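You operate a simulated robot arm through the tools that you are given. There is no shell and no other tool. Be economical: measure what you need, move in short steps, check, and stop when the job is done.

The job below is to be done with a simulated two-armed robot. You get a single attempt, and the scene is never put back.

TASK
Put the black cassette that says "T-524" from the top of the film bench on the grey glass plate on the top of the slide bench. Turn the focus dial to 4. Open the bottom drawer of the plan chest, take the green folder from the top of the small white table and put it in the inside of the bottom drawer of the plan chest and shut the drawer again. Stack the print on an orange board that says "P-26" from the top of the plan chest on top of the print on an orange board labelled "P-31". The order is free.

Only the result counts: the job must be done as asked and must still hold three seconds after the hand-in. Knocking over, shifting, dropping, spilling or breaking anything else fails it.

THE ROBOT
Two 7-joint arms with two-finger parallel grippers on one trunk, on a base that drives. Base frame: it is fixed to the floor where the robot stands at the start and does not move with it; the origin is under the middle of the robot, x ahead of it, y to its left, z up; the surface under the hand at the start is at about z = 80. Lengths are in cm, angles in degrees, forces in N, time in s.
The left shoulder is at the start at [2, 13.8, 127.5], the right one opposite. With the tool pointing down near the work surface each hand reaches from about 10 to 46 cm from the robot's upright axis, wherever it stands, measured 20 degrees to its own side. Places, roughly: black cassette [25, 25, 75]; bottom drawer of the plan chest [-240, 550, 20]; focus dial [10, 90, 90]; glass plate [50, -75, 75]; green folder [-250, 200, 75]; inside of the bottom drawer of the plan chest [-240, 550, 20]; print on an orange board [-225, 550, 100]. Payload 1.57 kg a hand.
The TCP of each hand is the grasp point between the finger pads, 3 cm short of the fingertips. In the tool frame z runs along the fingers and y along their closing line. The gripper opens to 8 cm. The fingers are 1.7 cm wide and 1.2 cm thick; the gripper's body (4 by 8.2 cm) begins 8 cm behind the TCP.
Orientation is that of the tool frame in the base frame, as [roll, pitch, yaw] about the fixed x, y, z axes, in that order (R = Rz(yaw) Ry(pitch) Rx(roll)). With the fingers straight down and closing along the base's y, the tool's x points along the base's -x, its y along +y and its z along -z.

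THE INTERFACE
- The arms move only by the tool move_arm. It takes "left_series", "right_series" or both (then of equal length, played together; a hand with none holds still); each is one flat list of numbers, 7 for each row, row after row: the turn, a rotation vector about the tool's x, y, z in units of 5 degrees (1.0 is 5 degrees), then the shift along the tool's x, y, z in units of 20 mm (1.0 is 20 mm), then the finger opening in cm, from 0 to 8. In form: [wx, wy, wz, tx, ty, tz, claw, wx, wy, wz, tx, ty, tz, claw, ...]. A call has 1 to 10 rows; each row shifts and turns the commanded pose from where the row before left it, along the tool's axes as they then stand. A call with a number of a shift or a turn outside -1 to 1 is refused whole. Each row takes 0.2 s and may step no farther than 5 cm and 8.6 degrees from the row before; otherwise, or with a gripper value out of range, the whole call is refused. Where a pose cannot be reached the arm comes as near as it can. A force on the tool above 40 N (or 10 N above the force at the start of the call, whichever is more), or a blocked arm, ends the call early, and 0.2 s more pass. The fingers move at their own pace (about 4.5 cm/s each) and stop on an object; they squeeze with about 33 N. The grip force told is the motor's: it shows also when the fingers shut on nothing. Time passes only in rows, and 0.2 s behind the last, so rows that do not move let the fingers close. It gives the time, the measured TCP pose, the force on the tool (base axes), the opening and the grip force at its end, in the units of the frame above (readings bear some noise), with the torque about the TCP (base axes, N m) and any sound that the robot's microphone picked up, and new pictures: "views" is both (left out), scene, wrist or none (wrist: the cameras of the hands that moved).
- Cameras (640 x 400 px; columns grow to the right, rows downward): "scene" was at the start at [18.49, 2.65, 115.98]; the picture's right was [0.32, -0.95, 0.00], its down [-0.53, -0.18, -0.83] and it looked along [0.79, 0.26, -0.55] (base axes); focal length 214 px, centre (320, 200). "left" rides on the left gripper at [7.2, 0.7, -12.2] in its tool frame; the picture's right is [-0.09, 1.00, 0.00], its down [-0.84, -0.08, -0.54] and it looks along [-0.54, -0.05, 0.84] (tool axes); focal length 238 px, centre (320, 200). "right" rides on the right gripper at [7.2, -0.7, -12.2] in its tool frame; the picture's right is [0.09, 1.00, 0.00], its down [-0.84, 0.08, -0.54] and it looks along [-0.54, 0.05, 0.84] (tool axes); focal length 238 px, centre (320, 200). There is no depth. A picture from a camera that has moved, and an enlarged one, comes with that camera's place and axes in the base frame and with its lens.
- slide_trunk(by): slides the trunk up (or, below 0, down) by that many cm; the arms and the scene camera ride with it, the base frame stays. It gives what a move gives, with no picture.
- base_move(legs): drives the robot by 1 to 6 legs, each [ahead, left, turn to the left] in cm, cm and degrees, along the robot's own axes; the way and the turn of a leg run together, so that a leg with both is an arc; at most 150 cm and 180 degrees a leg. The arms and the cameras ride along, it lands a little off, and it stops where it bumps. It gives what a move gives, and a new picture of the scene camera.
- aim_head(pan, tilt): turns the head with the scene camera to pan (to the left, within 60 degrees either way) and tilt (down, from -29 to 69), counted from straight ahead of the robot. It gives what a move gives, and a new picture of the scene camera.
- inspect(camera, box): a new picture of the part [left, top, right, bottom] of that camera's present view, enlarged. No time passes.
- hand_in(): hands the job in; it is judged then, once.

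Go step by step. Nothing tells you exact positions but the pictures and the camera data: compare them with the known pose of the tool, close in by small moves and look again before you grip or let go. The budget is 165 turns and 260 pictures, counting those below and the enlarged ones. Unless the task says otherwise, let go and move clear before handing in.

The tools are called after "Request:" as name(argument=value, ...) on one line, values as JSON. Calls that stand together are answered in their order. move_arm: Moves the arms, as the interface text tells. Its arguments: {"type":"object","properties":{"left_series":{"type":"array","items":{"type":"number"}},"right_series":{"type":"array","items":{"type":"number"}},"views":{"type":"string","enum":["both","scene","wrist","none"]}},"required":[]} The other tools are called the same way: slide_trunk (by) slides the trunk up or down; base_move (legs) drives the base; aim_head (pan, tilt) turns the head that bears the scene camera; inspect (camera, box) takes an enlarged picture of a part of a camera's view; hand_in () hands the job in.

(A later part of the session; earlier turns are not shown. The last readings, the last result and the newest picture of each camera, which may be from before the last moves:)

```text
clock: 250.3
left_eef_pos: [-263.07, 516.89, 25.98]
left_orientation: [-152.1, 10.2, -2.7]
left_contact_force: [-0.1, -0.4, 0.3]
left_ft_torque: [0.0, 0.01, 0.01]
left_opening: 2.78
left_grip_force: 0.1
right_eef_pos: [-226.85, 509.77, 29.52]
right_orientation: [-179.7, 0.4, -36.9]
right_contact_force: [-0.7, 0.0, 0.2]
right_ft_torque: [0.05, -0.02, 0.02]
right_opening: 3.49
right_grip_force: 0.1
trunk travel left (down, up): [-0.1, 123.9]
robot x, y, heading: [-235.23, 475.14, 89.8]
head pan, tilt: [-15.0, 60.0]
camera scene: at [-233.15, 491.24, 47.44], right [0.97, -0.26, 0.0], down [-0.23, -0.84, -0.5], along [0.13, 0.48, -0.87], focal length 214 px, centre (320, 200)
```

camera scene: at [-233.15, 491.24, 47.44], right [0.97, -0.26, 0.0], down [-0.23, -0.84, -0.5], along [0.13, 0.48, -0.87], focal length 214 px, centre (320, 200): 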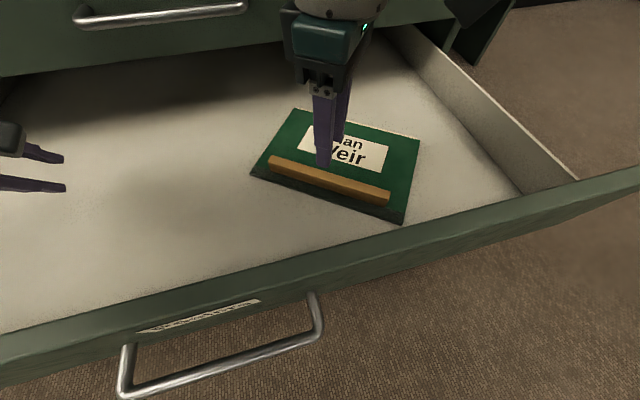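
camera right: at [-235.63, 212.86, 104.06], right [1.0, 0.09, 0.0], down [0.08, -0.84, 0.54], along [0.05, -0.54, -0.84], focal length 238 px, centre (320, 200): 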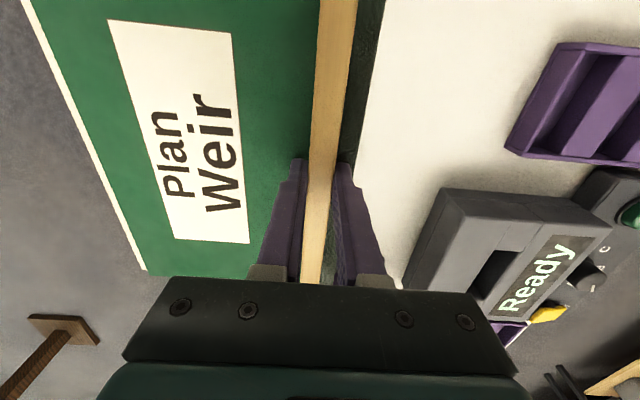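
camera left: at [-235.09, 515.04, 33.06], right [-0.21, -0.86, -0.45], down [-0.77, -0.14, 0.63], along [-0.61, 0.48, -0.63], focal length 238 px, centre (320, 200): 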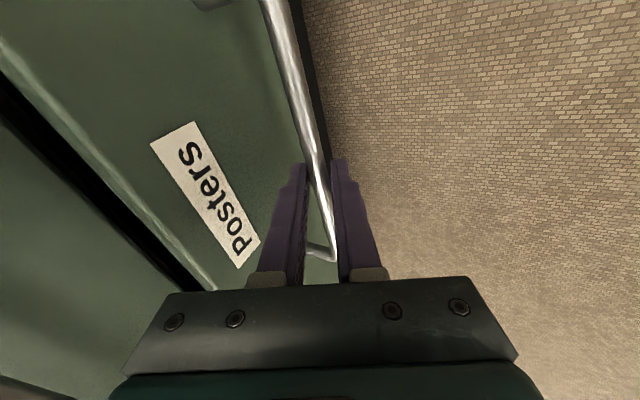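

The folder lies in the drawer. I raise the trunk, back off, and prepare to push the drawer shut.

Request:
slide_trunk(by=14)

Request:
base_move(legs=[[-45, 0, 0]])

Request:
aim_head(pan=0, tilt=40)

```text
clock: 251.9
left_eef_pos: [-262.92, 516.75, 39.96]
left_orientation: [-152.2, 10.2, -2.7]
left_contact_force: [0.2, -0.5, -0.3]
left_ft_torque: [-0.02, 0.02, 0.02]
left_opening: 2.78
left_grip_force: 0.1
right_eef_pos: [-226.82, 509.8, 43.43]
right_orientation: [-179.7, 0.5, -36.9]
right_contact_force: [0.6, 0.7, -0.1]
right_ft_torque: [0.02, 0.01, 0.0]
right_opening: 3.5
right_grip_force: 0.0
trunk travel left (down, up): [-14.1, 109.9]
robot x, y, heading: [-234.67, 474.68, 89.8]
head pan, tilt: [-15.0, 60.0]
```

```text
clock: 254.6
left_eef_pos: [-262.95, 472.67, 40.08]
left_orientation: [-152.2, 10.2, -3.2]
left_contact_force: [-0.6, -0.4, -0.7]
left_ft_torque: [0.01, 0.01, 0.06]
left_opening: 2.81
left_grip_force: 0.1
right_eef_pos: [-226.88, 465.28, 43.49]
right_orientation: [-179.7, 0.5, -37.4]
right_contact_force: [-0.4, 0.6, -0.2]
right_ft_torque: [-0.02, 0.01, 0.03]
right_opening: 3.52
right_grip_force: 0.1
trunk travel left (down, up): [-14.1, 109.9]
robot x, y, heading: [-235.26, 430.5, 89.3]
head pan, tilt: [-15.0, 60.0]
camera scene: at [-233.33, 446.87, 61.45], right [0.96, -0.27, 0.0], down [-0.23, -0.83, -0.5], along [0.13, 0.48, -0.87], focal length 214 px, centre (320, 200)
```

scene: 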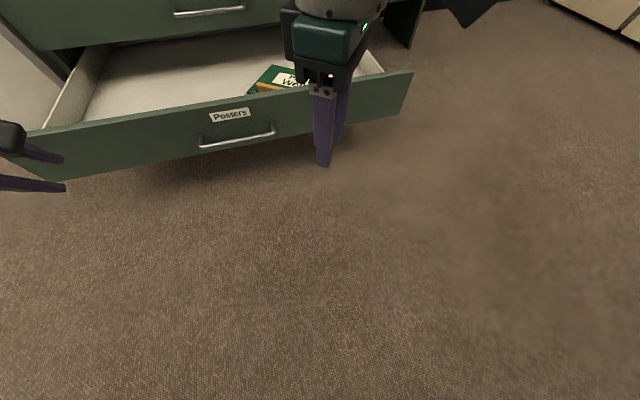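

```text
clock: 255.4
left_eef_pos: [-263.04, 472.6, 40.05]
left_orientation: [-152.2, 10.2, -3.2]
left_contact_force: [0.4, 0.4, 0.3]
left_ft_torque: [0.0, 0.03, -0.01]
left_opening: 2.8
left_grip_force: 0.1
right_eef_pos: [-226.95, 465.31, 43.54]
right_orientation: [-179.7, 0.4, -37.5]
right_contact_force: [0.6, -0.3, 0.6]
right_ft_torque: [-0.06, 0.02, -0.01]
right_opening: 3.5
right_grip_force: 0.0
trunk travel left (down, up): [-14.1, 109.9]
robot x, y, heading: [-235.26, 430.66, 89.6]
head pan, tilt: [0.0, 40.0]
camera scene: at [-235.02, 448.88, 64.11], right [1.0, -0.01, 0.0], down [-0.01, -0.64, -0.77], along [0.01, 0.77, -0.64], focal length 214 px, centre (320, 200)
```

scene: 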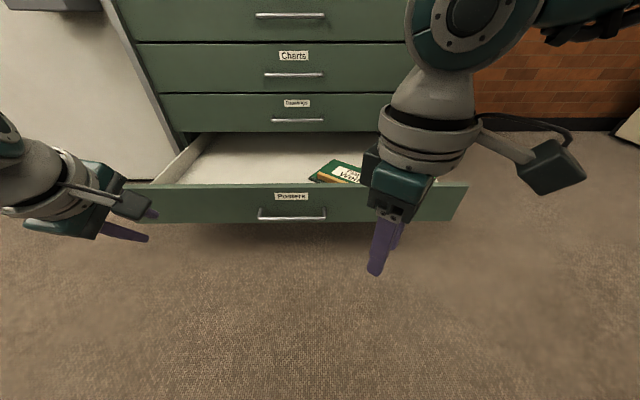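

I'll push the drawer with the closed left fingers at its middle. First I tidy the right hand back and close the left fingers, then line up.

Request:
move_arm(right_series=[0, 0, 1, 0, 0, 0, 3, 0, 0, 1, 0, 0, 0, 3, 0, 0, 1, 0, 0, 0, 3, 0, 0, 1, 0, 0, 0, 3, 0, 0, 1, 0, 0, 0, 3, 0, 0, 1, 0, 0, 0, 3, 0, 0, 1, 0.8, 0, -0.5, 3, 0, 0, 1, 0.8, 0, -0.5, 3, 0, 0, 1, 0.8, 0, -0.5, 3, 0, 0, 1, 0.8, 0, -0.5, 3], left_series=[0, 0, 0, 0, 0, 0, 1, 0, 0, 0, 0, 0, 0, 0, 0, 0, 0, 0, 0, 0, 0, 0, 0, 0, 0, 0, 0, 0, 0, 0, 0, 0, 0, 0, 0, 0, 0, 0, 0, 0, 0, 0, 0, 0, 0, 0, 0, 0, 0, 0, 0, 0, 0, 0, 0, 0, 0, 0, 0, 0, 0, 0, 0, 0, 0, 0, 0, 0, 0, 0], views="none")

Request:
base_move(legs=[[0, -19, 0]])

Request:
slide_trunk(by=-10.5)

Request:
inspect(camera="left", box=[0, 0, 640, 400])

```text
clock: 257.6
left_eef_pos: [-262.94, 472.67, 40.08]
left_orientation: [-152.2, 10.1, -3.2]
left_contact_force: [0.7, -0.7, 0.4]
left_ft_torque: [0.01, 0.0, -0.01]
left_opening: 0.01
left_grip_force: 21.2
right_eef_pos: [-225.12, 459.09, 47.55]
right_orientation: [179.9, 0.6, -87.5]
right_contact_force: [0.2, 0.8, 0.1]
right_ft_torque: [-0.01, 0.02, 0.02]
right_opening: 3.02
right_grip_force: 0.1
trunk travel left (down, up): [-14.1, 109.9]
robot x, y, heading: [-235.2, 430.91, 89.6]
head pan, tilt: [0.0, 40.0]
```

```text
clock: 259.2
left_eef_pos: [-244.07, 472.36, 40.02]
left_orientation: [-152.3, 10.2, -3.2]
left_contact_force: [-0.6, 0.0, -0.2]
left_ft_torque: [0.0, -0.03, -0.01]
left_opening: 0.02
left_grip_force: 21.0
right_eef_pos: [-206.41, 458.89, 47.47]
right_orientation: [179.8, 0.5, -87.6]
right_contact_force: [0.2, -0.1, 0.4]
right_ft_torque: [0.0, 0.0, -0.01]
right_opening: 3.01
right_grip_force: 0.0
trunk travel left (down, up): [-14.1, 109.9]
robot x, y, heading: [-216.23, 430.22, 89.4]
head pan, tilt: [0.0, 40.0]
camera scene: at [-216.14, 448.66, 64.11], right [1.0, -0.01, 0.0], down [-0.01, -0.64, -0.77], along [0.01, 0.77, -0.64], focal length 214 px, centre (320, 200)
```

scene: 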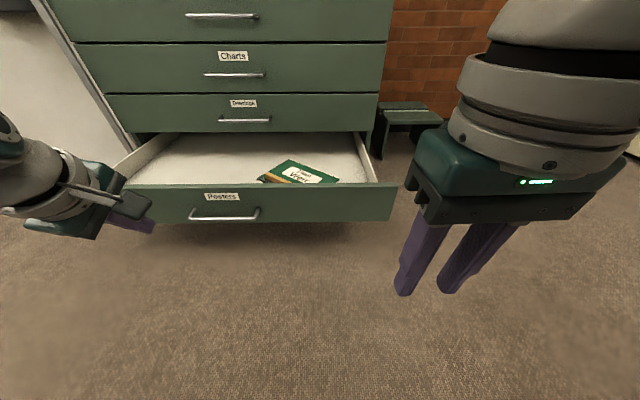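

```text
clock: 260.6
left_eef_pos: [-244.08, 472.38, 29.54]
left_orientation: [-152.1, 10.2, -3.2]
left_contact_force: [-0.3, -0.6, 0.6]
left_ft_torque: [0.03, 0.0, 0.0]
left_opening: 0.02
left_grip_force: 20.9
right_eef_pos: [-206.18, 458.89, 37.0]
right_orientation: [179.9, 0.5, -87.5]
right_contact_force: [0.0, 0.1, -0.4]
right_ft_torque: [-0.03, 0.02, -0.03]
right_opening: 3.01
right_grip_force: 0.0
trunk travel left (down, up): [-3.6, 120.4]
robot x, y, heading: [-216.83, 430.86, 89.1]
head pan, tilt: [0.0, 40.0]
```

```text
1.00 times, centred on (320, 200) of left (not enlarged: the box is as wide or as high as the picture)
camera zoom: at [-235.41, 465.64, 38.52], right [-0.22, -0.87, -0.44], down [-0.74, -0.14, 0.66], along [-0.63, 0.47, -0.61], focal length 238 px, centre (320, 200)
```

zoom: 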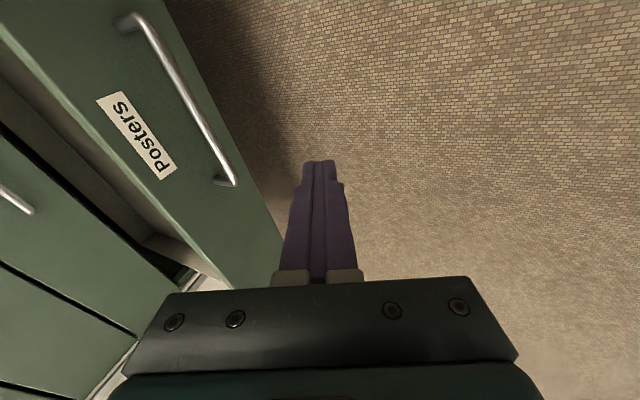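

Request:
base_move(legs=[[15, 0, 0], [4, 0, 0]])

Request:
inspect(camera="left", box=[0, 0, 640, 400])

```text
clock: 262.4
left_eef_pos: [-243.98, 490.56, 29.26]
left_orientation: [-152.4, 10.1, -3.1]
left_contact_force: [-0.5, -0.4, -0.1]
left_ft_torque: [0.08, 0.0, 0.0]
left_opening: 0.0
left_grip_force: 21.3
right_eef_pos: [-206.16, 477.12, 36.83]
right_orientation: [179.9, 0.3, -87.2]
right_contact_force: [-0.5, 0.4, 0.0]
right_ft_torque: [0.06, -0.01, 0.01]
right_opening: 3.0
right_grip_force: 0.0
trunk travel left (down, up): [-3.6, 120.4]
robot x, y, heading: [-216.06, 449.06, 89.2]
head pan, tilt: [0.0, 40.0]
camera scene: at [-215.92, 466.98, 53.54], right [1.0, -0.01, 0.0], down [-0.01, -0.65, -0.76], along [0.01, 0.76, -0.65], focal length 214 px, centre (320, 200)
```

scene: 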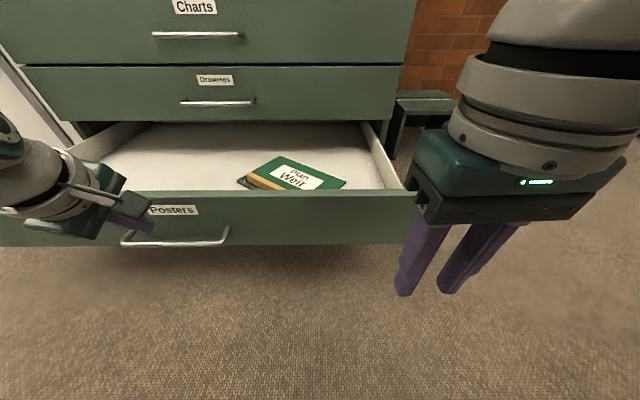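

```text
1.00 times, centred on (320, 200) of left (not enlarged: the box is as wide or as high as the picture)
camera zoom: at [-235.36, 483.81, 38.36], right [-0.22, -0.87, -0.44], down [-0.74, -0.14, 0.66], along [-0.63, 0.47, -0.62], focal length 238 px, centre (320, 200)
```

zoom: 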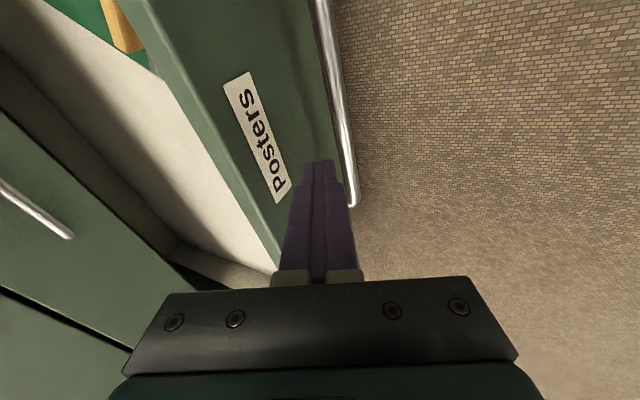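

Request:
base_move(legs=[[3, 0, 0], [4, 0, 0], [4, 0, 0], [4, 0, 0], [4, 0, 0]])

```text
clock: 265.2
left_eef_pos: [-243.71, 509.66, 29.29]
left_orientation: [-152.3, 10.2, -3.0]
left_contact_force: [0.4, -0.2, 0.1]
left_ft_torque: [0.03, -0.02, -0.03]
left_opening: 0.0
left_grip_force: 21.0
right_eef_pos: [-205.97, 496.27, 36.89]
right_orientation: [179.8, 0.2, -87.2]
right_contact_force: [0.3, 0.5, 0.4]
right_ft_torque: [0.04, 0.04, 0.02]
right_opening: 2.99
right_grip_force: 0.1
trunk travel left (down, up): [-3.6, 120.4]
robot x, y, heading: [-216.37, 468.18, 89.7]
head pan, tilt: [0.0, 40.0]
camera scene: at [-215.75, 486.08, 53.55], right [1.0, -0.01, 0.0], down [0.0, -0.65, -0.76], along [0.01, 0.76, -0.65], focal length 214 px, centre (320, 200)
```

scene: 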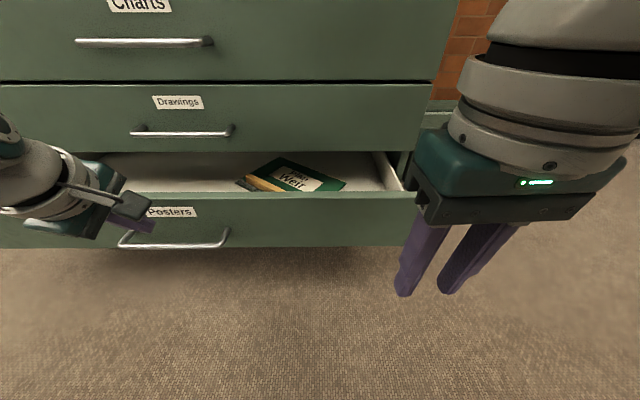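

To keep clear of the "Drawings" handle above, I'll finish by pushing on the bar handle itself, with the hand lower.

Request:
base_move(legs=[[-7, 0, 0]])

Request:
slide_trunk(by=-3.5)

Request:
move_arm(left_series=[0, 0, 0, 0, 0.24, 0.44, 0, 0, 0, 0, 0, 0.24, 0.44, 0], views="wrist")

```text
clock: 266.2
left_eef_pos: [-243.88, 503.52, 29.74]
left_orientation: [-152.0, 10.3, -2.8]
left_contact_force: [-0.8, 0.5, -0.1]
left_ft_torque: [-0.04, 0.02, 0.01]
left_opening: 0.0
left_grip_force: 21.5
right_eef_pos: [-206.01, 490.11, 37.03]
right_orientation: [179.8, 0.5, -87.2]
right_contact_force: [0.4, 0.2, -0.3]
right_ft_torque: [0.0, -0.01, -0.02]
right_opening: 3.01
right_grip_force: 0.1
trunk travel left (down, up): [-3.6, 120.4]
robot x, y, heading: [-216.03, 461.13, 89.5]
head pan, tilt: [0.0, 40.0]
camera scene: at [-215.82, 479.82, 53.68], right [1.0, -0.01, 0.0], down [0.0, -0.64, -0.77], along [0.01, 0.77, -0.64], focal length 214 px, centre (320, 200)
```

scene: 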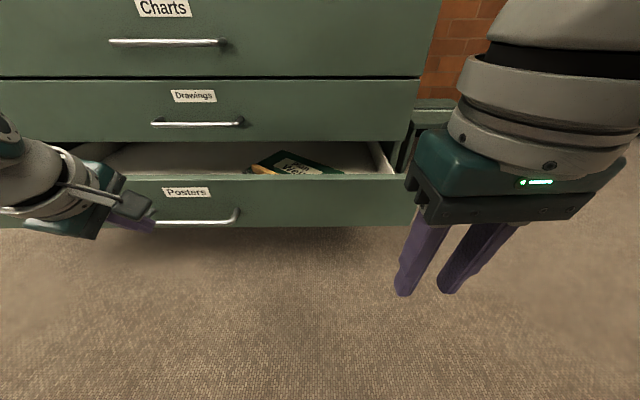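

```text
clock: 267.0
left_eef_pos: [-243.98, 502.84, 26.1]
left_orientation: [-152.2, 10.1, -3.0]
left_contact_force: [-0.1, -0.4, -0.5]
left_ft_torque: [-0.02, -0.02, 0.0]
left_opening: 0.02
left_grip_force: 21.1
right_eef_pos: [-206.08, 489.52, 33.47]
right_orientation: [179.8, 0.4, -87.2]
right_contact_force: [-0.1, -0.4, 0.7]
right_ft_torque: [0.0, -0.01, 0.01]
right_opening: 3.02
right_grip_force: 0.0
trunk travel left (down, up): [-0.1, 123.9]
robot x, y, heading: [-216.18, 461.09, 89.7]
head pan, tilt: [0.0, 40.0]
```

```text
clock: 267.6
left_eef_pos: [-244.22, 503.02, 24.05]
left_orientation: [-152.1, 10.2, -2.9]
left_contact_force: [-0.5, 0.1, -0.2]
left_ft_torque: [0.05, 0.01, 0.02]
left_opening: 0.0
left_grip_force: 21.2
right_eef_pos: [-206.15, 489.57, 33.58]
right_orientation: [179.8, 0.4, -87.2]
right_contact_force: [-0.2, -0.4, -0.1]
right_ft_torque: [-0.01, 0.05, -0.01]
right_opening: 3.01
right_grip_force: 0.1
trunk travel left (down, up): [-0.1, 123.9]
robot x, y, heading: [-216.05, 460.77, 89.5]
head pan, tilt: [0.0, 40.0]
camera left: at [-235.67, 496.24, 33.04], right [-0.22, -0.87, -0.44], down [-0.74, -0.15, 0.66], along [-0.64, 0.47, -0.61], focal length 238 px, centre (320, 200)
```

left: 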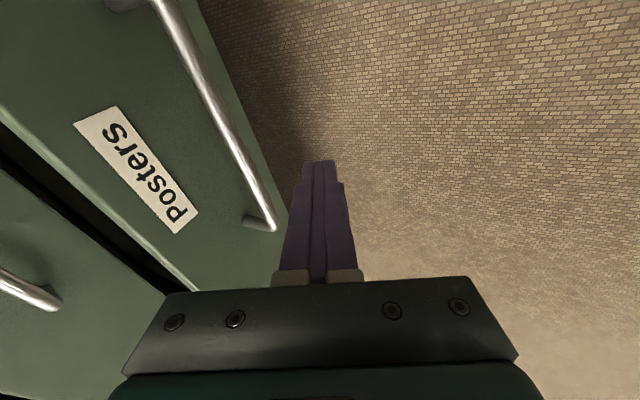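

Request:
base_move(legs=[[4, 0, 0], [4, 0, 0], [4, 0, 0], [4, 0, 0]])

Request:
inspect(camera="left", box=[0, 0, 640, 400])

```text
clock: 269.9
left_eef_pos: [-244.21, 518.46, 24.03]
left_orientation: [-152.1, 10.3, -2.9]
left_contact_force: [1.0, -1.1, -0.4]
left_ft_torque: [0.05, 0.03, -0.04]
left_opening: 0.02
left_grip_force: 21.1
right_eef_pos: [-206.01, 505.08, 33.42]
right_orientation: [179.8, 0.3, -87.1]
right_contact_force: [0.0, -0.5, 0.5]
right_ft_torque: [0.04, -0.03, 0.0]
right_opening: 3.01
right_grip_force: 0.0
trunk travel left (down, up): [-0.1, 123.9]
robot x, y, heading: [-215.47, 477.05, 89.8]
head pan, tilt: [0.0, 40.0]
camera scene: at [-215.75, 494.91, 50.08], right [1.0, -0.01, 0.0], down [0.0, -0.64, -0.76], along [0.0, 0.76, -0.64], focal length 214 px, centre (320, 200)
```

scene: 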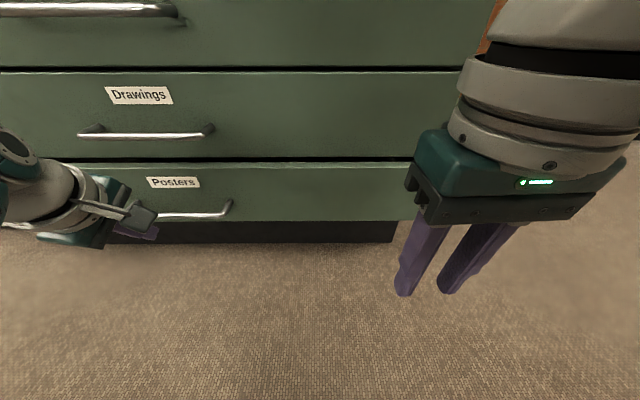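

```text
1.00 times, centred on (320, 200) of left (not enlarged: the box is as wide or as high as the picture)
camera zoom: at [-235.62, 511.76, 33.04], right [-0.22, -0.87, -0.44], down [-0.74, -0.15, 0.66], along [-0.64, 0.47, -0.61], focal length 238 px, centre (320, 200)
```

zoom: 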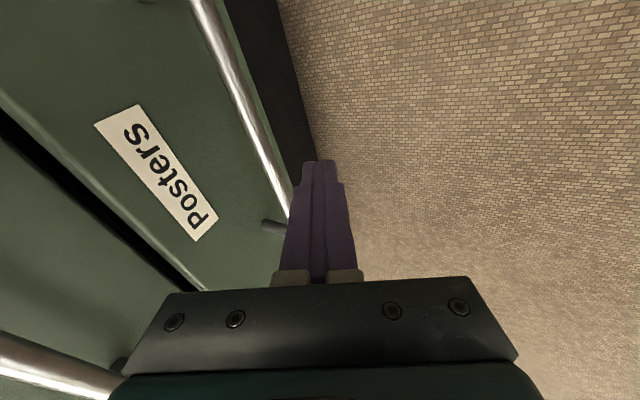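

Request:
base_move(legs=[[2, 0, 0], [1, 0, 0], [1, 0, 0]])

Request:
inspect(camera="left", box=[0, 0, 640, 400])

```text
clock: 271.4
left_eef_pos: [-244.22, 522.8, 24.19]
left_orientation: [-151.9, 10.3, -2.7]
left_contact_force: [1.3, -3.3, 0.7]
left_ft_torque: [-0.05, 0.02, 0.01]
left_opening: 0.0
left_grip_force: 21.3
right_eef_pos: [-206.02, 509.4, 33.52]
right_orientation: [179.8, 0.5, -87.0]
right_contact_force: [-0.5, 0.2, -0.2]
right_ft_torque: [0.0, 0.0, 0.0]
right_opening: 3.01
right_grip_force: 0.0
trunk travel left (down, up): [-0.1, 123.9]
robot x, y, heading: [-216.2, 480.72, 89.7]
head pan, tilt: [0.0, 40.0]
camera scene: at [-215.74, 499.1, 50.1], right [1.0, -0.01, 0.0], down [0.0, -0.64, -0.77], along [0.0, 0.77, -0.64], focal length 214 px, centre (320, 200)
```

scene: 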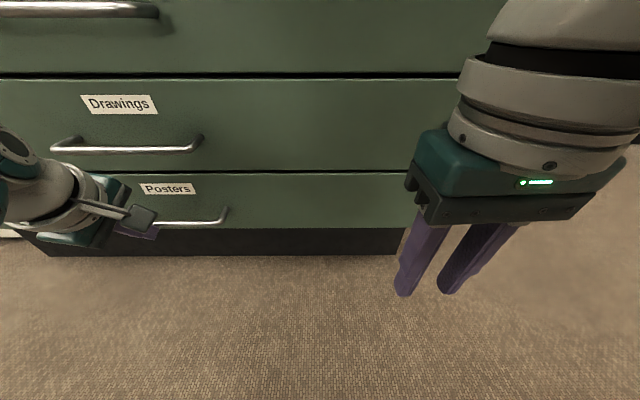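

```text
1.00 times, centred on (320, 200) of left (not enlarged: the box is as wide or as high as the picture)
camera zoom: at [-235.62, 516.0, 33.13], right [-0.22, -0.87, -0.45], down [-0.74, -0.15, 0.66], along [-0.64, 0.47, -0.61], focal length 238 px, centre (320, 200)
```

zoom: 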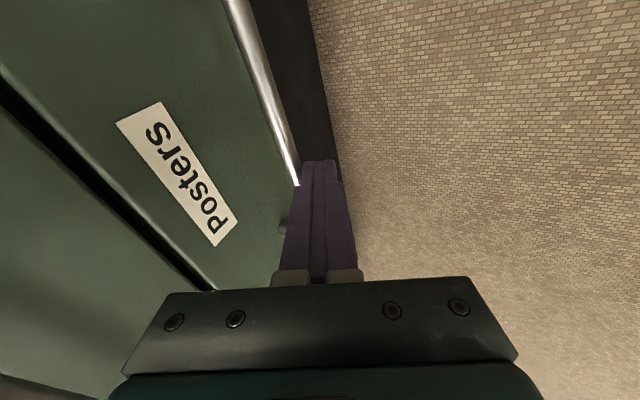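

Request:
move_arm(left_series=[0, 0, 0, 0, -0.13, 0.07, 0, 0, 0, 0, 0, -0.13, 0.07, 0], views="none")

Request:
move_arm(left_series=[0, 0, 0, 0, -0.13, 0.07, 0, 0, 0, 0, 0, -0.13, 0.07, 0], views="none")

Request:
inspect(camera="scene", box=[0, 60, 420, 280])

```text
clock: 272.0
left_eef_pos: [-244.27, 522.85, 23.96]
left_orientation: [-152.1, 10.1, -2.9]
left_contact_force: [0.3, -9.4, 0.8]
left_ft_torque: [-0.13, 0.02, 0.12]
left_opening: 0.02
left_grip_force: 21.2
right_eef_pos: [-205.99, 509.04, 33.4]
right_orientation: [179.8, 0.3, -87.0]
right_contact_force: [0.7, -0.9, -0.1]
right_ft_torque: [0.0, 0.0, 0.02]
right_opening: 3.02
right_grip_force: 0.0
trunk travel left (down, up): [-0.1, 123.9]
robot x, y, heading: [-215.85, 480.95, 89.8]
head pan, tilt: [0.0, 40.0]
```

```text
clock: 272.6
left_eef_pos: [-244.28, 522.95, 23.93]
left_orientation: [-152.3, 10.2, -2.7]
left_contact_force: [-0.1, -19.1, 4.1]
left_ft_torque: [-0.2, 0.04, 0.18]
left_opening: 0.0
left_grip_force: 21.0
right_eef_pos: [-206.07, 508.42, 33.32]
right_orientation: [179.8, 0.1, -87.0]
right_contact_force: [0.7, -0.2, -1.6]
right_ft_torque: [-0.01, -0.01, -0.03]
right_opening: 2.98
right_grip_force: 0.1
trunk travel left (down, up): [-0.1, 123.9]
robot x, y, heading: [-216.21, 480.65, 89.8]
head pan, tilt: [0.0, 40.0]
```

```text
1.52 times, centred on (210, 170) of scene
camera zoom: at [-215.77, 498.36, 50.01], right [1.0, 0.0, 0.0], down [0.0, -0.65, -0.76], along [0.0, 0.76, -0.65], focal length 327 px, centre (488, 246)
```

zoom: 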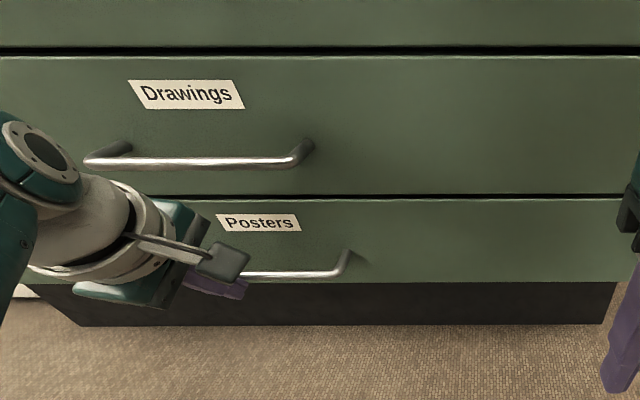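

The drawer is shut (force rises without motion, gap closed). I back off, raise the trunk, and look at the prints on top.

Request:
base_move(legs=[[-30, 0, 0]])

Request:
slide_trunk(by=40)

Request:
slide_trunk(by=33)

Request:
aim_head(pan=10, tilt=30)

```text
clock: 274.6
left_eef_pos: [-244.42, 494.41, 24.36]
left_orientation: [-151.8, 10.3, -2.8]
left_contact_force: [0.0, 0.8, 0.0]
left_ft_torque: [0.0, 0.0, 0.02]
left_opening: 0.0
left_grip_force: 21.8
right_eef_pos: [-206.3, 479.77, 33.58]
right_orientation: [179.8, 0.5, -86.9]
right_contact_force: [1.3, 0.2, -0.3]
right_ft_torque: [-0.02, -0.01, 0.01]
right_opening: 2.99
right_grip_force: 0.1
trunk travel left (down, up): [-0.1, 123.9]
robot x, y, heading: [-216.42, 450.88, 89.8]
head pan, tilt: [0.0, 40.0]
camera scene: at [-215.9, 469.44, 50.14], right [1.0, 0.0, 0.0], down [0.0, -0.64, -0.77], along [0.0, 0.77, -0.64], focal length 214 px, centre (320, 200)
```

scene: 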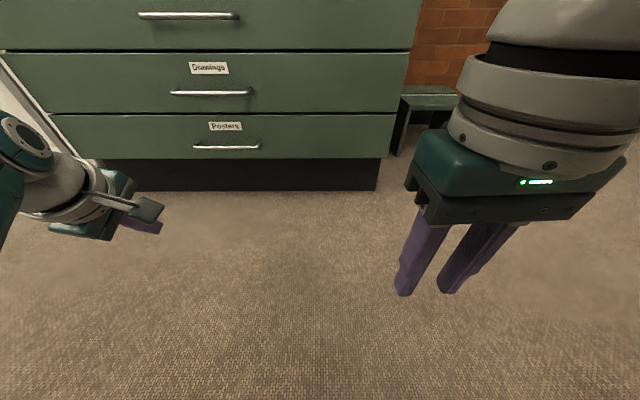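

```text
clock: 278.5
left_eef_pos: [-244.27, 494.26, 64.24]
left_orientation: [-151.7, 10.3, -2.8]
left_contact_force: [0.0, 0.0, 0.2]
left_ft_torque: [0.02, 0.0, -0.01]
left_opening: 0.0
left_grip_force: 21.4
right_eef_pos: [-206.15, 479.43, 73.49]
right_orientation: [179.8, 0.5, -87.0]
right_contact_force: [-0.1, -0.1, -0.2]
right_ft_torque: [0.02, 0.03, 0.01]
right_opening: 3.02
right_grip_force: 0.1
trunk travel left (down, up): [-40.1, 83.9]
robot x, y, heading: [-215.8, 450.61, 89.8]
head pan, tilt: [0.0, 40.0]
```

```text
clock: 281.7
left_eef_pos: [-244.36, 494.07, 97.26]
left_orientation: [-151.8, 10.2, -2.8]
left_contact_force: [0.8, -0.7, -0.2]
left_ft_torque: [-0.04, -0.01, -0.01]
left_opening: 0.01
left_grip_force: 21.1
right_eef_pos: [-206.23, 479.54, 106.62]
right_orientation: [179.8, 0.4, -87.0]
right_contact_force: [-0.2, 0.0, -0.5]
right_ft_torque: [-0.03, 0.01, -0.03]
right_opening: 3.03
right_grip_force: 0.1
trunk travel left (down, up): [-73.1, 50.9]
robot x, y, heading: [-215.9, 450.99, 89.5]
head pan, tilt: [0.0, 40.0]
```

```text
clock: 282.4
left_eef_pos: [-244.4, 494.13, 97.31]
left_orientation: [-151.8, 10.3, -2.8]
left_contact_force: [0.0, 1.2, 0.1]
left_ft_torque: [0.0, -0.01, 0.0]
left_opening: 0.02
left_grip_force: 21.3
right_eef_pos: [-206.11, 479.59, 106.53]
right_orientation: [179.8, 0.4, -87.0]
right_contact_force: [1.0, -0.3, -1.1]
right_ft_torque: [0.02, 0.02, 0.01]
right_opening: 3.0
right_grip_force: 0.0
trunk travel left (down, up): [-73.1, 50.9]
robot x, y, heading: [-216.14, 450.73, 89.5]
head pan, tilt: [10.0, 30.0]
camera scene: at [-217.46, 469.66, 124.64], right [0.99, 0.17, 0.0], down [0.08, -0.49, -0.87], along [-0.15, 0.85, -0.5], focal length 214 px, centre (320, 200)
```

scene: 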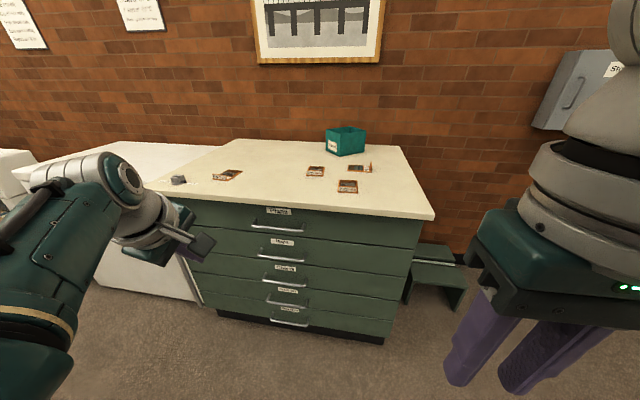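

Request:
inspect(camera="scene", box=[160, 120, 400, 220])

Request:
inspect(camera="scene", box=[290, 150, 390, 200])

```text
2.67 times, centred on (280, 170) of scene
camera zoom: at [-217.46, 469.66, 124.64], right [0.99, 0.17, 0.0], down [0.08, -0.49, -0.87], along [-0.15, 0.85, -0.5], focal length 572 px, centre (427, 280)
```

zoom: 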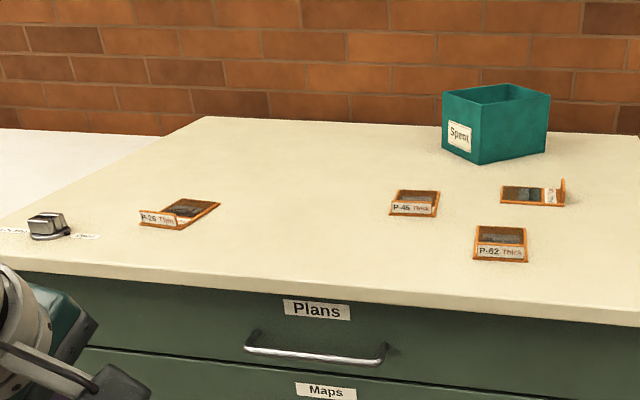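

```text
6.40 times, centred on (340, 175) of scene
camera zoom: at [-217.46, 469.66, 124.64], right [0.99, 0.17, 0.0], down [0.08, -0.49, -0.87], along [-0.15, 0.85, -0.5], focal length 1373 px, centre (192, 360)
```

zoom: 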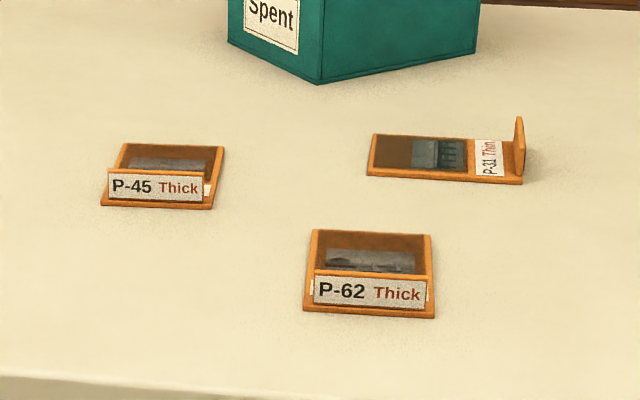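

Request:
inspect(camera="scene", box=[200, 160, 260, 190])

```text
10.67 times, centred on (230, 175) of scene
camera zoom: at [-217.46, 469.66, 124.64], right [0.99, 0.17, 0.0], down [0.08, -0.49, -0.87], along [-0.15, 0.85, -0.5], focal length 2288 px, centre (1280, 467)
```

zoom: 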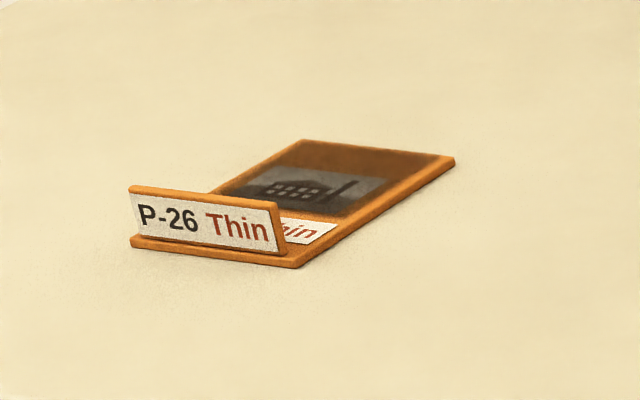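

P-31 is confirmed at the back right ([-215.5, 561]), its board along x with a tab at its right end; P-26 is at about x −274…−266.5, y 539.5…550 with its tab at the front. Its crosswise placement on P-31 fits without rotation. I level the left hand, which already closes fore-aft.

Request:
move_arm(left_series=[0, 0, 0, 0.48, 0.17, -0.83, 0, 0, 0, 0, 0.48, 0.17, -0.83, 2, 0, 0, 0, 0.48, 0.17, -0.83, 4, -1, 0, 0, 0.48, 0.17, -0.83, 4, -1, 0, 0, 0.48, 0.17, -0.83, 4, -1, 0, 0, 0, 0, 0, 4, -1, 0, 0, 0, 0, 0, 4, -1, 0, 0, 0, 0, 0, 4, -0.5, 1, 0, 0, 0, 0, 4, 0, 1, 0, 0, 0, 0, 4], views="scene")

```text
clock: 284.6
left_eef_pos: [-238.67, 488.51, 102.77]
left_orientation: [-179.4, 0.0, -2.9]
left_contact_force: [0.4, 0.9, -0.5]
left_ft_torque: [-0.01, 0.0, -0.04]
left_opening: 4.0
left_grip_force: 0.0
right_eef_pos: [-206.22, 479.46, 106.44]
right_orientation: [179.8, 0.4, -87.0]
right_contact_force: [0.0, -0.4, 0.0]
right_ft_torque: [0.0, -0.01, -0.02]
right_opening: 3.0
right_grip_force: 0.1
trunk travel left (down, up): [-73.1, 50.9]
robot x, y, heading: [-216.09, 451.05, 89.8]
head pan, tilt: [10.0, 30.0]
camera scene: at [-217.47, 469.66, 124.65], right [0.99, 0.17, 0.0], down [0.08, -0.49, -0.87], along [-0.15, 0.85, -0.5], focal length 214 px, centre (320, 200)
```

scene: 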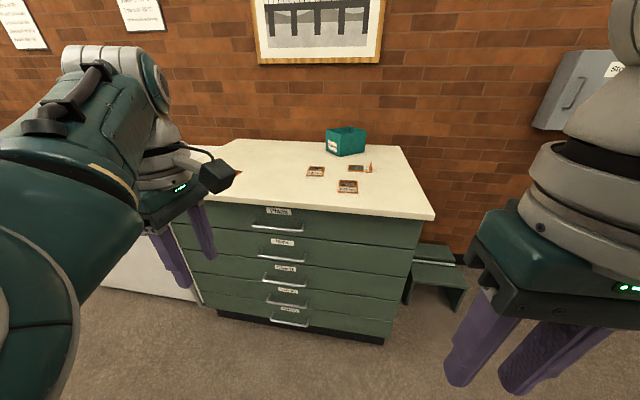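

The left hand is level. I drive so that it comes near P-26 and look through its camera.

Request:
base_move(legs=[[0, 28, 0], [44, 0, 0]])

Request:
inspect(camera="left", box=[0, 0, 640, 400])

```text
clock: 288.9
left_eef_pos: [-266.55, 532.98, 102.74]
left_orientation: [-179.4, 0.4, -3.4]
left_contact_force: [-1.2, -0.3, -0.1]
left_ft_torque: [-0.04, 0.0, 0.0]
left_opening: 3.98
left_grip_force: 0.1
right_eef_pos: [-233.95, 523.66, 106.47]
right_orientation: [179.8, 0.4, -87.5]
right_contact_force: [-0.5, 0.2, 0.2]
right_ft_torque: [0.02, 0.04, -0.01]
right_opening: 3.01
right_grip_force: 0.1
trunk travel left (down, up): [-73.1, 50.9]
robot x, y, heading: [-243.3, 495.33, 89.4]
head pan, tilt: [10.0, 30.0]
camera scene: at [-245.29, 513.96, 124.65], right [0.99, 0.16, 0.0], down [0.08, -0.49, -0.87], along [-0.14, 0.85, -0.5], focal length 214 px, centre (320, 200)
```

scene: 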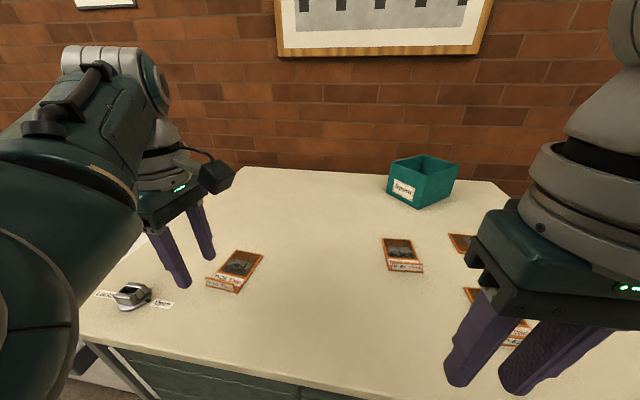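

```text
1.00 times, centred on (320, 200) of left (not enlarged: the box is as wide or as high as the picture)
camera zoom: at [-259.25, 531.75, 114.93], right [-0.15, -0.99, -0.01], down [-0.83, 0.12, 0.55], along [-0.54, 0.09, -0.84], focal length 238 px, centre (320, 200)
```

zoom: 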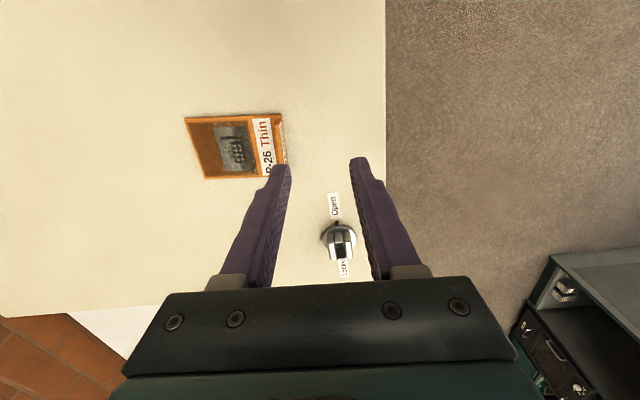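

Request:
base_move(legs=[[4.5, 0, 0.6]])

Request:
move_arm(left_series=[0, 0, 0, 0, 0, 0.8, 4, 0, 0, 0, 0, 0, 0.7, 4], views="wrist")

```text
clock: 289.8
left_eef_pos: [-266.75, 537.15, 102.73]
left_orientation: [-179.4, 0.3, -2.6]
left_contact_force: [0.1, 0.4, -0.9]
left_ft_torque: [0.0, 0.0, 0.01]
left_opening: 3.98
left_grip_force: 0.1
right_eef_pos: [-234.3, 528.22, 106.51]
right_orientation: [179.8, 0.4, -86.9]
right_contact_force: [0.2, 0.2, -0.3]
right_ft_torque: [-0.03, 0.01, -0.05]
right_opening: 3.01
right_grip_force: 0.0
trunk travel left (down, up): [-73.1, 50.9]
robot x, y, heading: [-244.17, 499.76, 89.7]
head pan, tilt: [10.0, 30.0]
camera scene: at [-245.47, 518.41, 124.65], right [0.98, 0.17, 0.0], down [0.09, -0.49, -0.87], along [-0.15, 0.85, -0.5], focal length 214 px, centre (320, 200)
```

scene: 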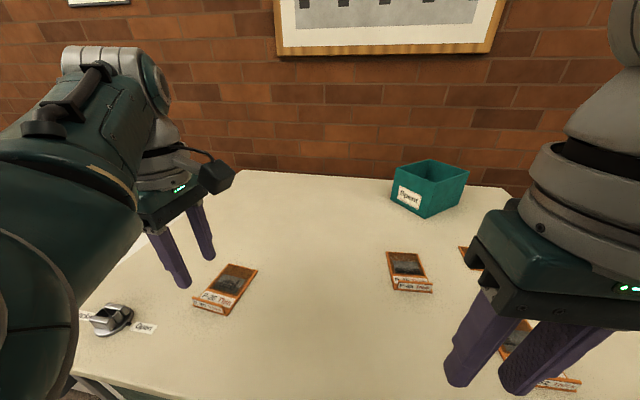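

```text
clock: 290.4
left_eef_pos: [-266.85, 537.13, 99.72]
left_orientation: [-179.3, 0.3, -2.7]
left_contact_force: [0.4, -0.2, 0.0]
left_ft_torque: [0.02, 0.02, -0.01]
left_opening: 4.03
left_grip_force: 0.1
right_eef_pos: [-234.28, 528.29, 106.5]
right_orientation: [179.8, 0.4, -86.8]
right_contact_force: [0.0, 0.1, 0.0]
right_ft_torque: [0.0, -0.03, 0.05]
right_opening: 2.99
right_grip_force: 0.0
trunk travel left (down, up): [-73.1, 50.9]
robot x, y, heading: [-243.96, 499.85, 89.9]
head pan, tilt: [10.0, 30.0]
camera left: at [-259.67, 536.02, 111.86], right [-0.14, -0.99, -0.01], down [-0.83, 0.11, 0.55], along [-0.54, 0.08, -0.84], focal length 238 px, centre (320, 200)
```

left: 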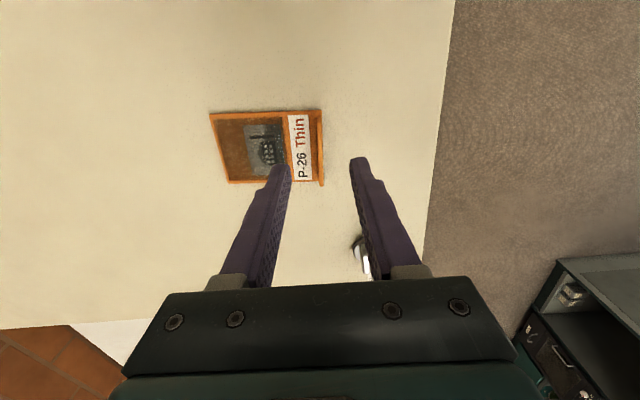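

Request:
inspect(camera="left", box=[200, 90, 360, 200])

Request:
inspect(camera="scene", box=[180, 240, 280, 330])

```text
3.64 times, centred on (280, 145) of left
camera zoom: at [-259.67, 536.02, 111.86], right [-0.14, -0.99, -0.01], down [-0.83, 0.11, 0.55], along [-0.54, 0.08, -0.84], focal length 867 px, centre (466, 400)
```

zoom: 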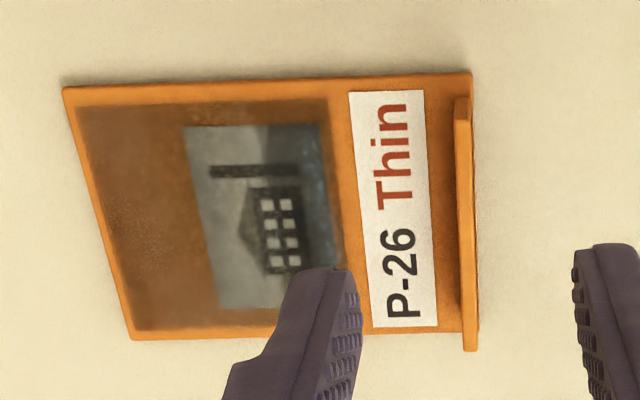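

```text
4.44 times, centred on (230, 285) of scene
camera zoom: at [-245.47, 518.41, 124.65], right [0.98, 0.17, 0.0], down [0.09, -0.49, -0.87], along [-0.15, 0.85, -0.5], focal length 953 px, centre (720, -178)
```

zoom: 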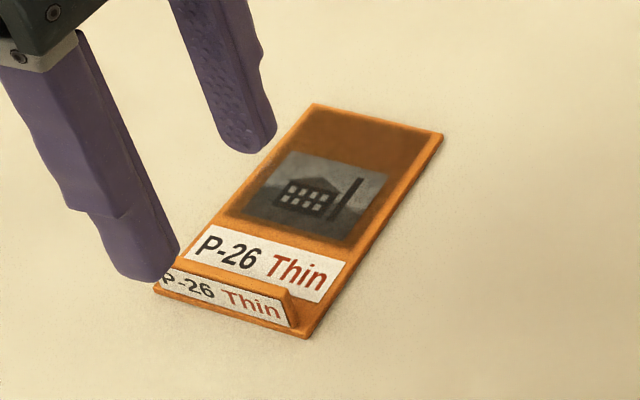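

The tab centre is at about [-268.1, 537.3]. I align yaw and x and go down to just above it.

Request:
move_arm(left_series=[0, 0, 0.7, -0.6, 0, 0.6, 3.5, 0, 0, 0, 0, 0, 0.8, 3, 0, 0, 0, 0, 0, 0.8, 3, 0, 0, 0, 0, 0, 0.4, 3], views="wrist")

Request:
inspect(camera="scene", box=[160, 220, 280, 330])

```text
clock: 291.4
left_eef_pos: [-268.11, 537.25, 94.6]
left_orientation: [-179.4, 0.3, -6.2]
left_contact_force: [0.0, -0.1, 0.7]
left_ft_torque: [-0.02, 0.03, -0.01]
left_opening: 3.03
left_grip_force: 0.1
right_eef_pos: [-234.18, 528.34, 106.39]
right_orientation: [179.8, 0.3, -86.8]
right_contact_force: [0.6, -0.2, -0.5]
right_ft_torque: [-0.02, -0.05, 0.01]
right_opening: 3.0
right_grip_force: 0.1
trunk travel left (down, up): [-73.1, 50.9]
robot x, y, heading: [-243.84, 500.02, 90.1]
head pan, tilt: [10.0, 30.0]
camera left: at [-261.0, 535.66, 106.65], right [-0.2, -0.98, -0.01], down [-0.82, 0.16, 0.55], along [-0.53, 0.12, -0.84], focal length 238 px, centre (320, 200)
```

left: 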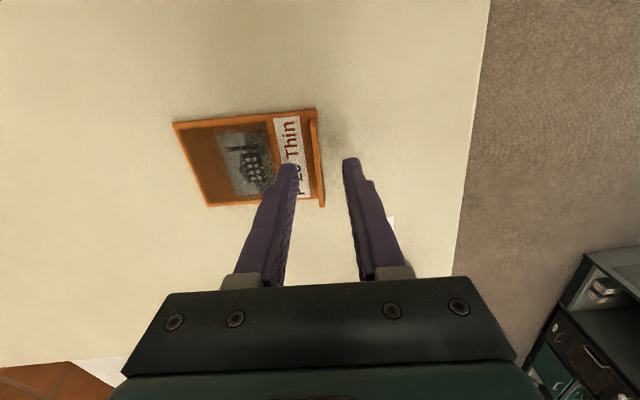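

```text
3.64 times, centred on (220, 275) of scene
camera zoom: at [-245.47, 518.41, 124.65], right [0.98, 0.17, 0.0], down [0.09, -0.49, -0.87], along [-0.15, 0.85, -0.5], focal length 780 px, centre (684, -73)
```

zoom: 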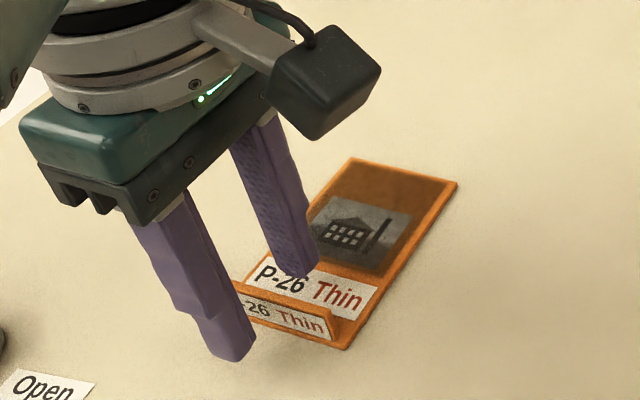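

Request:
move_arm(left_series=[0, 0, 0, 0, -0.05, 0.4, 3, 0, 0, 0, 0, 0, 0.3, 3], views="none")

Request:
inspect(camera="scene", box=[180, 250, 260, 330])

```text
clock: 292.0
left_eef_pos: [-268.05, 537.53, 93.35]
left_orientation: [-179.2, 0.3, -6.3]
left_contact_force: [2.6, -3.9, 15.4]
left_ft_torque: [0.16, -0.12, -0.13]
left_opening: 2.7
left_grip_force: 0.1
right_eef_pos: [-234.28, 528.37, 106.5]
right_orientation: [179.9, 0.4, -86.7]
right_contact_force: [0.4, 0.0, 0.0]
right_ft_torque: [0.01, -0.02, 0.01]
right_opening: 3.01
right_grip_force: 0.0
trunk travel left (down, up): [-73.1, 50.9]
robot x, y, heading: [-244.44, 499.05, 90.0]
head pan, tilt: [10.0, 30.0]
```

```text
5.00 times, centred on (220, 290) of scene
camera zoom: at [-245.48, 518.43, 124.7], right [0.98, 0.17, 0.0], down [0.09, -0.49, -0.87], along [-0.15, 0.85, -0.5], focal length 1072 px, centre (820, -250)
```

zoom: 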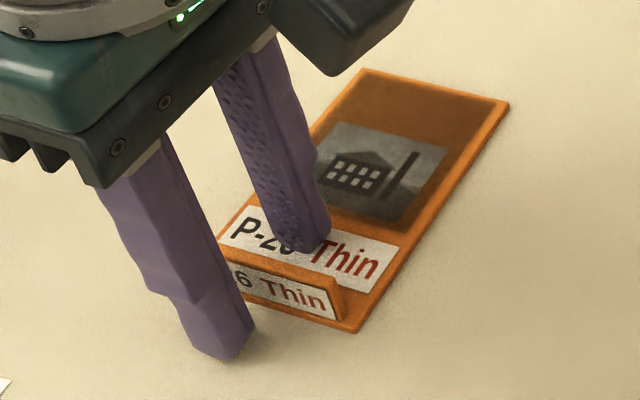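

The inner fingertip touches the board (top at ≈ 90.3). I raise 2 mm and close on the tab.

Request:
move_arm(left_series=[0, 0, 0, 0, 0, -0.12, 2.7, 0, 0, 0, 0, 0, 0, 2, 0, 0, 0, 0, 0, 0, 1.2, 0, 0, 0, 0, 0, 0, 0.5, 0, 0, 0, 0, 0, 0, 0, 0, 0, 0, 0, 0, 0, 0], views="wrist")

Request:
inspect(camera="scene", box=[180, 250, 260, 330])

```text
clock: 293.4
left_eef_pos: [-267.92, 537.32, 93.49]
left_orientation: [-179.4, 0.3, -6.1]
left_contact_force: [-0.7, -0.3, -0.8]
left_ft_torque: [0.02, -0.03, 0.0]
left_opening: 0.29
left_grip_force: 23.6
right_eef_pos: [-234.25, 528.29, 106.47]
right_orientation: [179.9, 0.4, -86.8]
right_contact_force: [-0.2, 0.8, 0.7]
right_ft_torque: [0.03, -0.04, -0.02]
right_opening: 3.01
right_grip_force: 0.0
trunk travel left (down, up): [-73.1, 50.9]
robot x, y, heading: [-244.06, 499.39, 90.1]
head pan, tilt: [10.0, 30.0]
camera left: at [-260.92, 535.85, 105.54], right [-0.2, -0.98, -0.01], down [-0.82, 0.16, 0.55], along [-0.53, 0.12, -0.84], focal length 238 px, centre (320, 200)
```

left: 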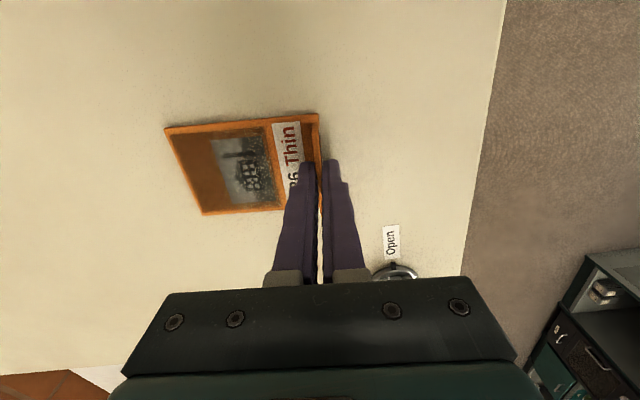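

```text
5.00 times, centred on (220, 290) of scene
camera zoom: at [-245.47, 518.41, 124.65], right [0.98, 0.17, 0.0], down [0.09, -0.49, -0.87], along [-0.15, 0.85, -0.5], focal length 1072 px, centre (820, -250)
```

zoom: 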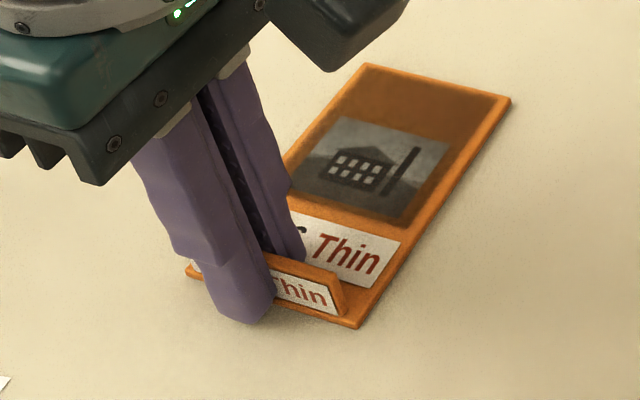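

Request:
move_arm(left_series=[0, 0, 0, 0, 0, -0.1, 0, 0, 0, 0, 0, 0, -0.1, 0, 0, 0, 0, 0, 0, -0.2, 0, 0, 0, 0, 0, 0, -0.2, 0], views="none")

Request:
inspect(camera="scene", box=[180, 240, 260, 320])

```text
clock: 294.4
left_eef_pos: [-268.12, 537.43, 94.56]
left_orientation: [-179.4, 0.3, -6.4]
left_contact_force: [0.3, 1.4, -1.8]
left_ft_torque: [0.0, -0.01, -0.01]
left_opening: 0.25
left_grip_force: 23.3
right_eef_pos: [-234.27, 528.3, 106.52]
right_orientation: [179.8, 0.4, -86.8]
right_contact_force: [-0.1, 0.0, -0.1]
right_ft_torque: [0.0, 0.01, 0.0]
right_opening: 2.99
right_grip_force: 0.1
trunk travel left (down, up): [-73.1, 50.9]
robot x, y, heading: [-243.92, 500.05, 90.0]
head pan, tilt: [10.0, 30.0]
```

```text
5.00 times, centred on (220, 280) of scene
camera zoom: at [-245.47, 518.41, 124.65], right [0.98, 0.17, 0.0], down [0.09, -0.49, -0.87], along [-0.15, 0.85, -0.5], focal length 1072 px, centre (820, -200)
```

zoom: 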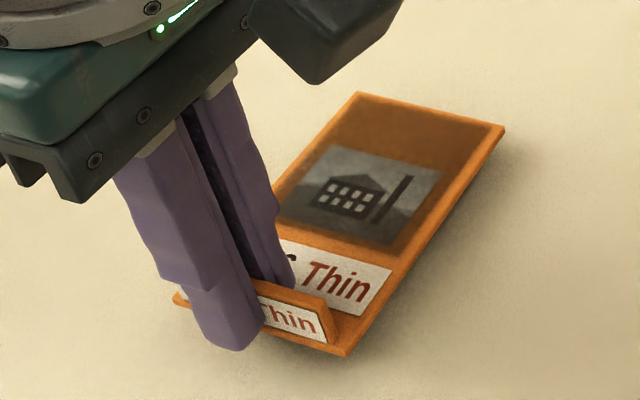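

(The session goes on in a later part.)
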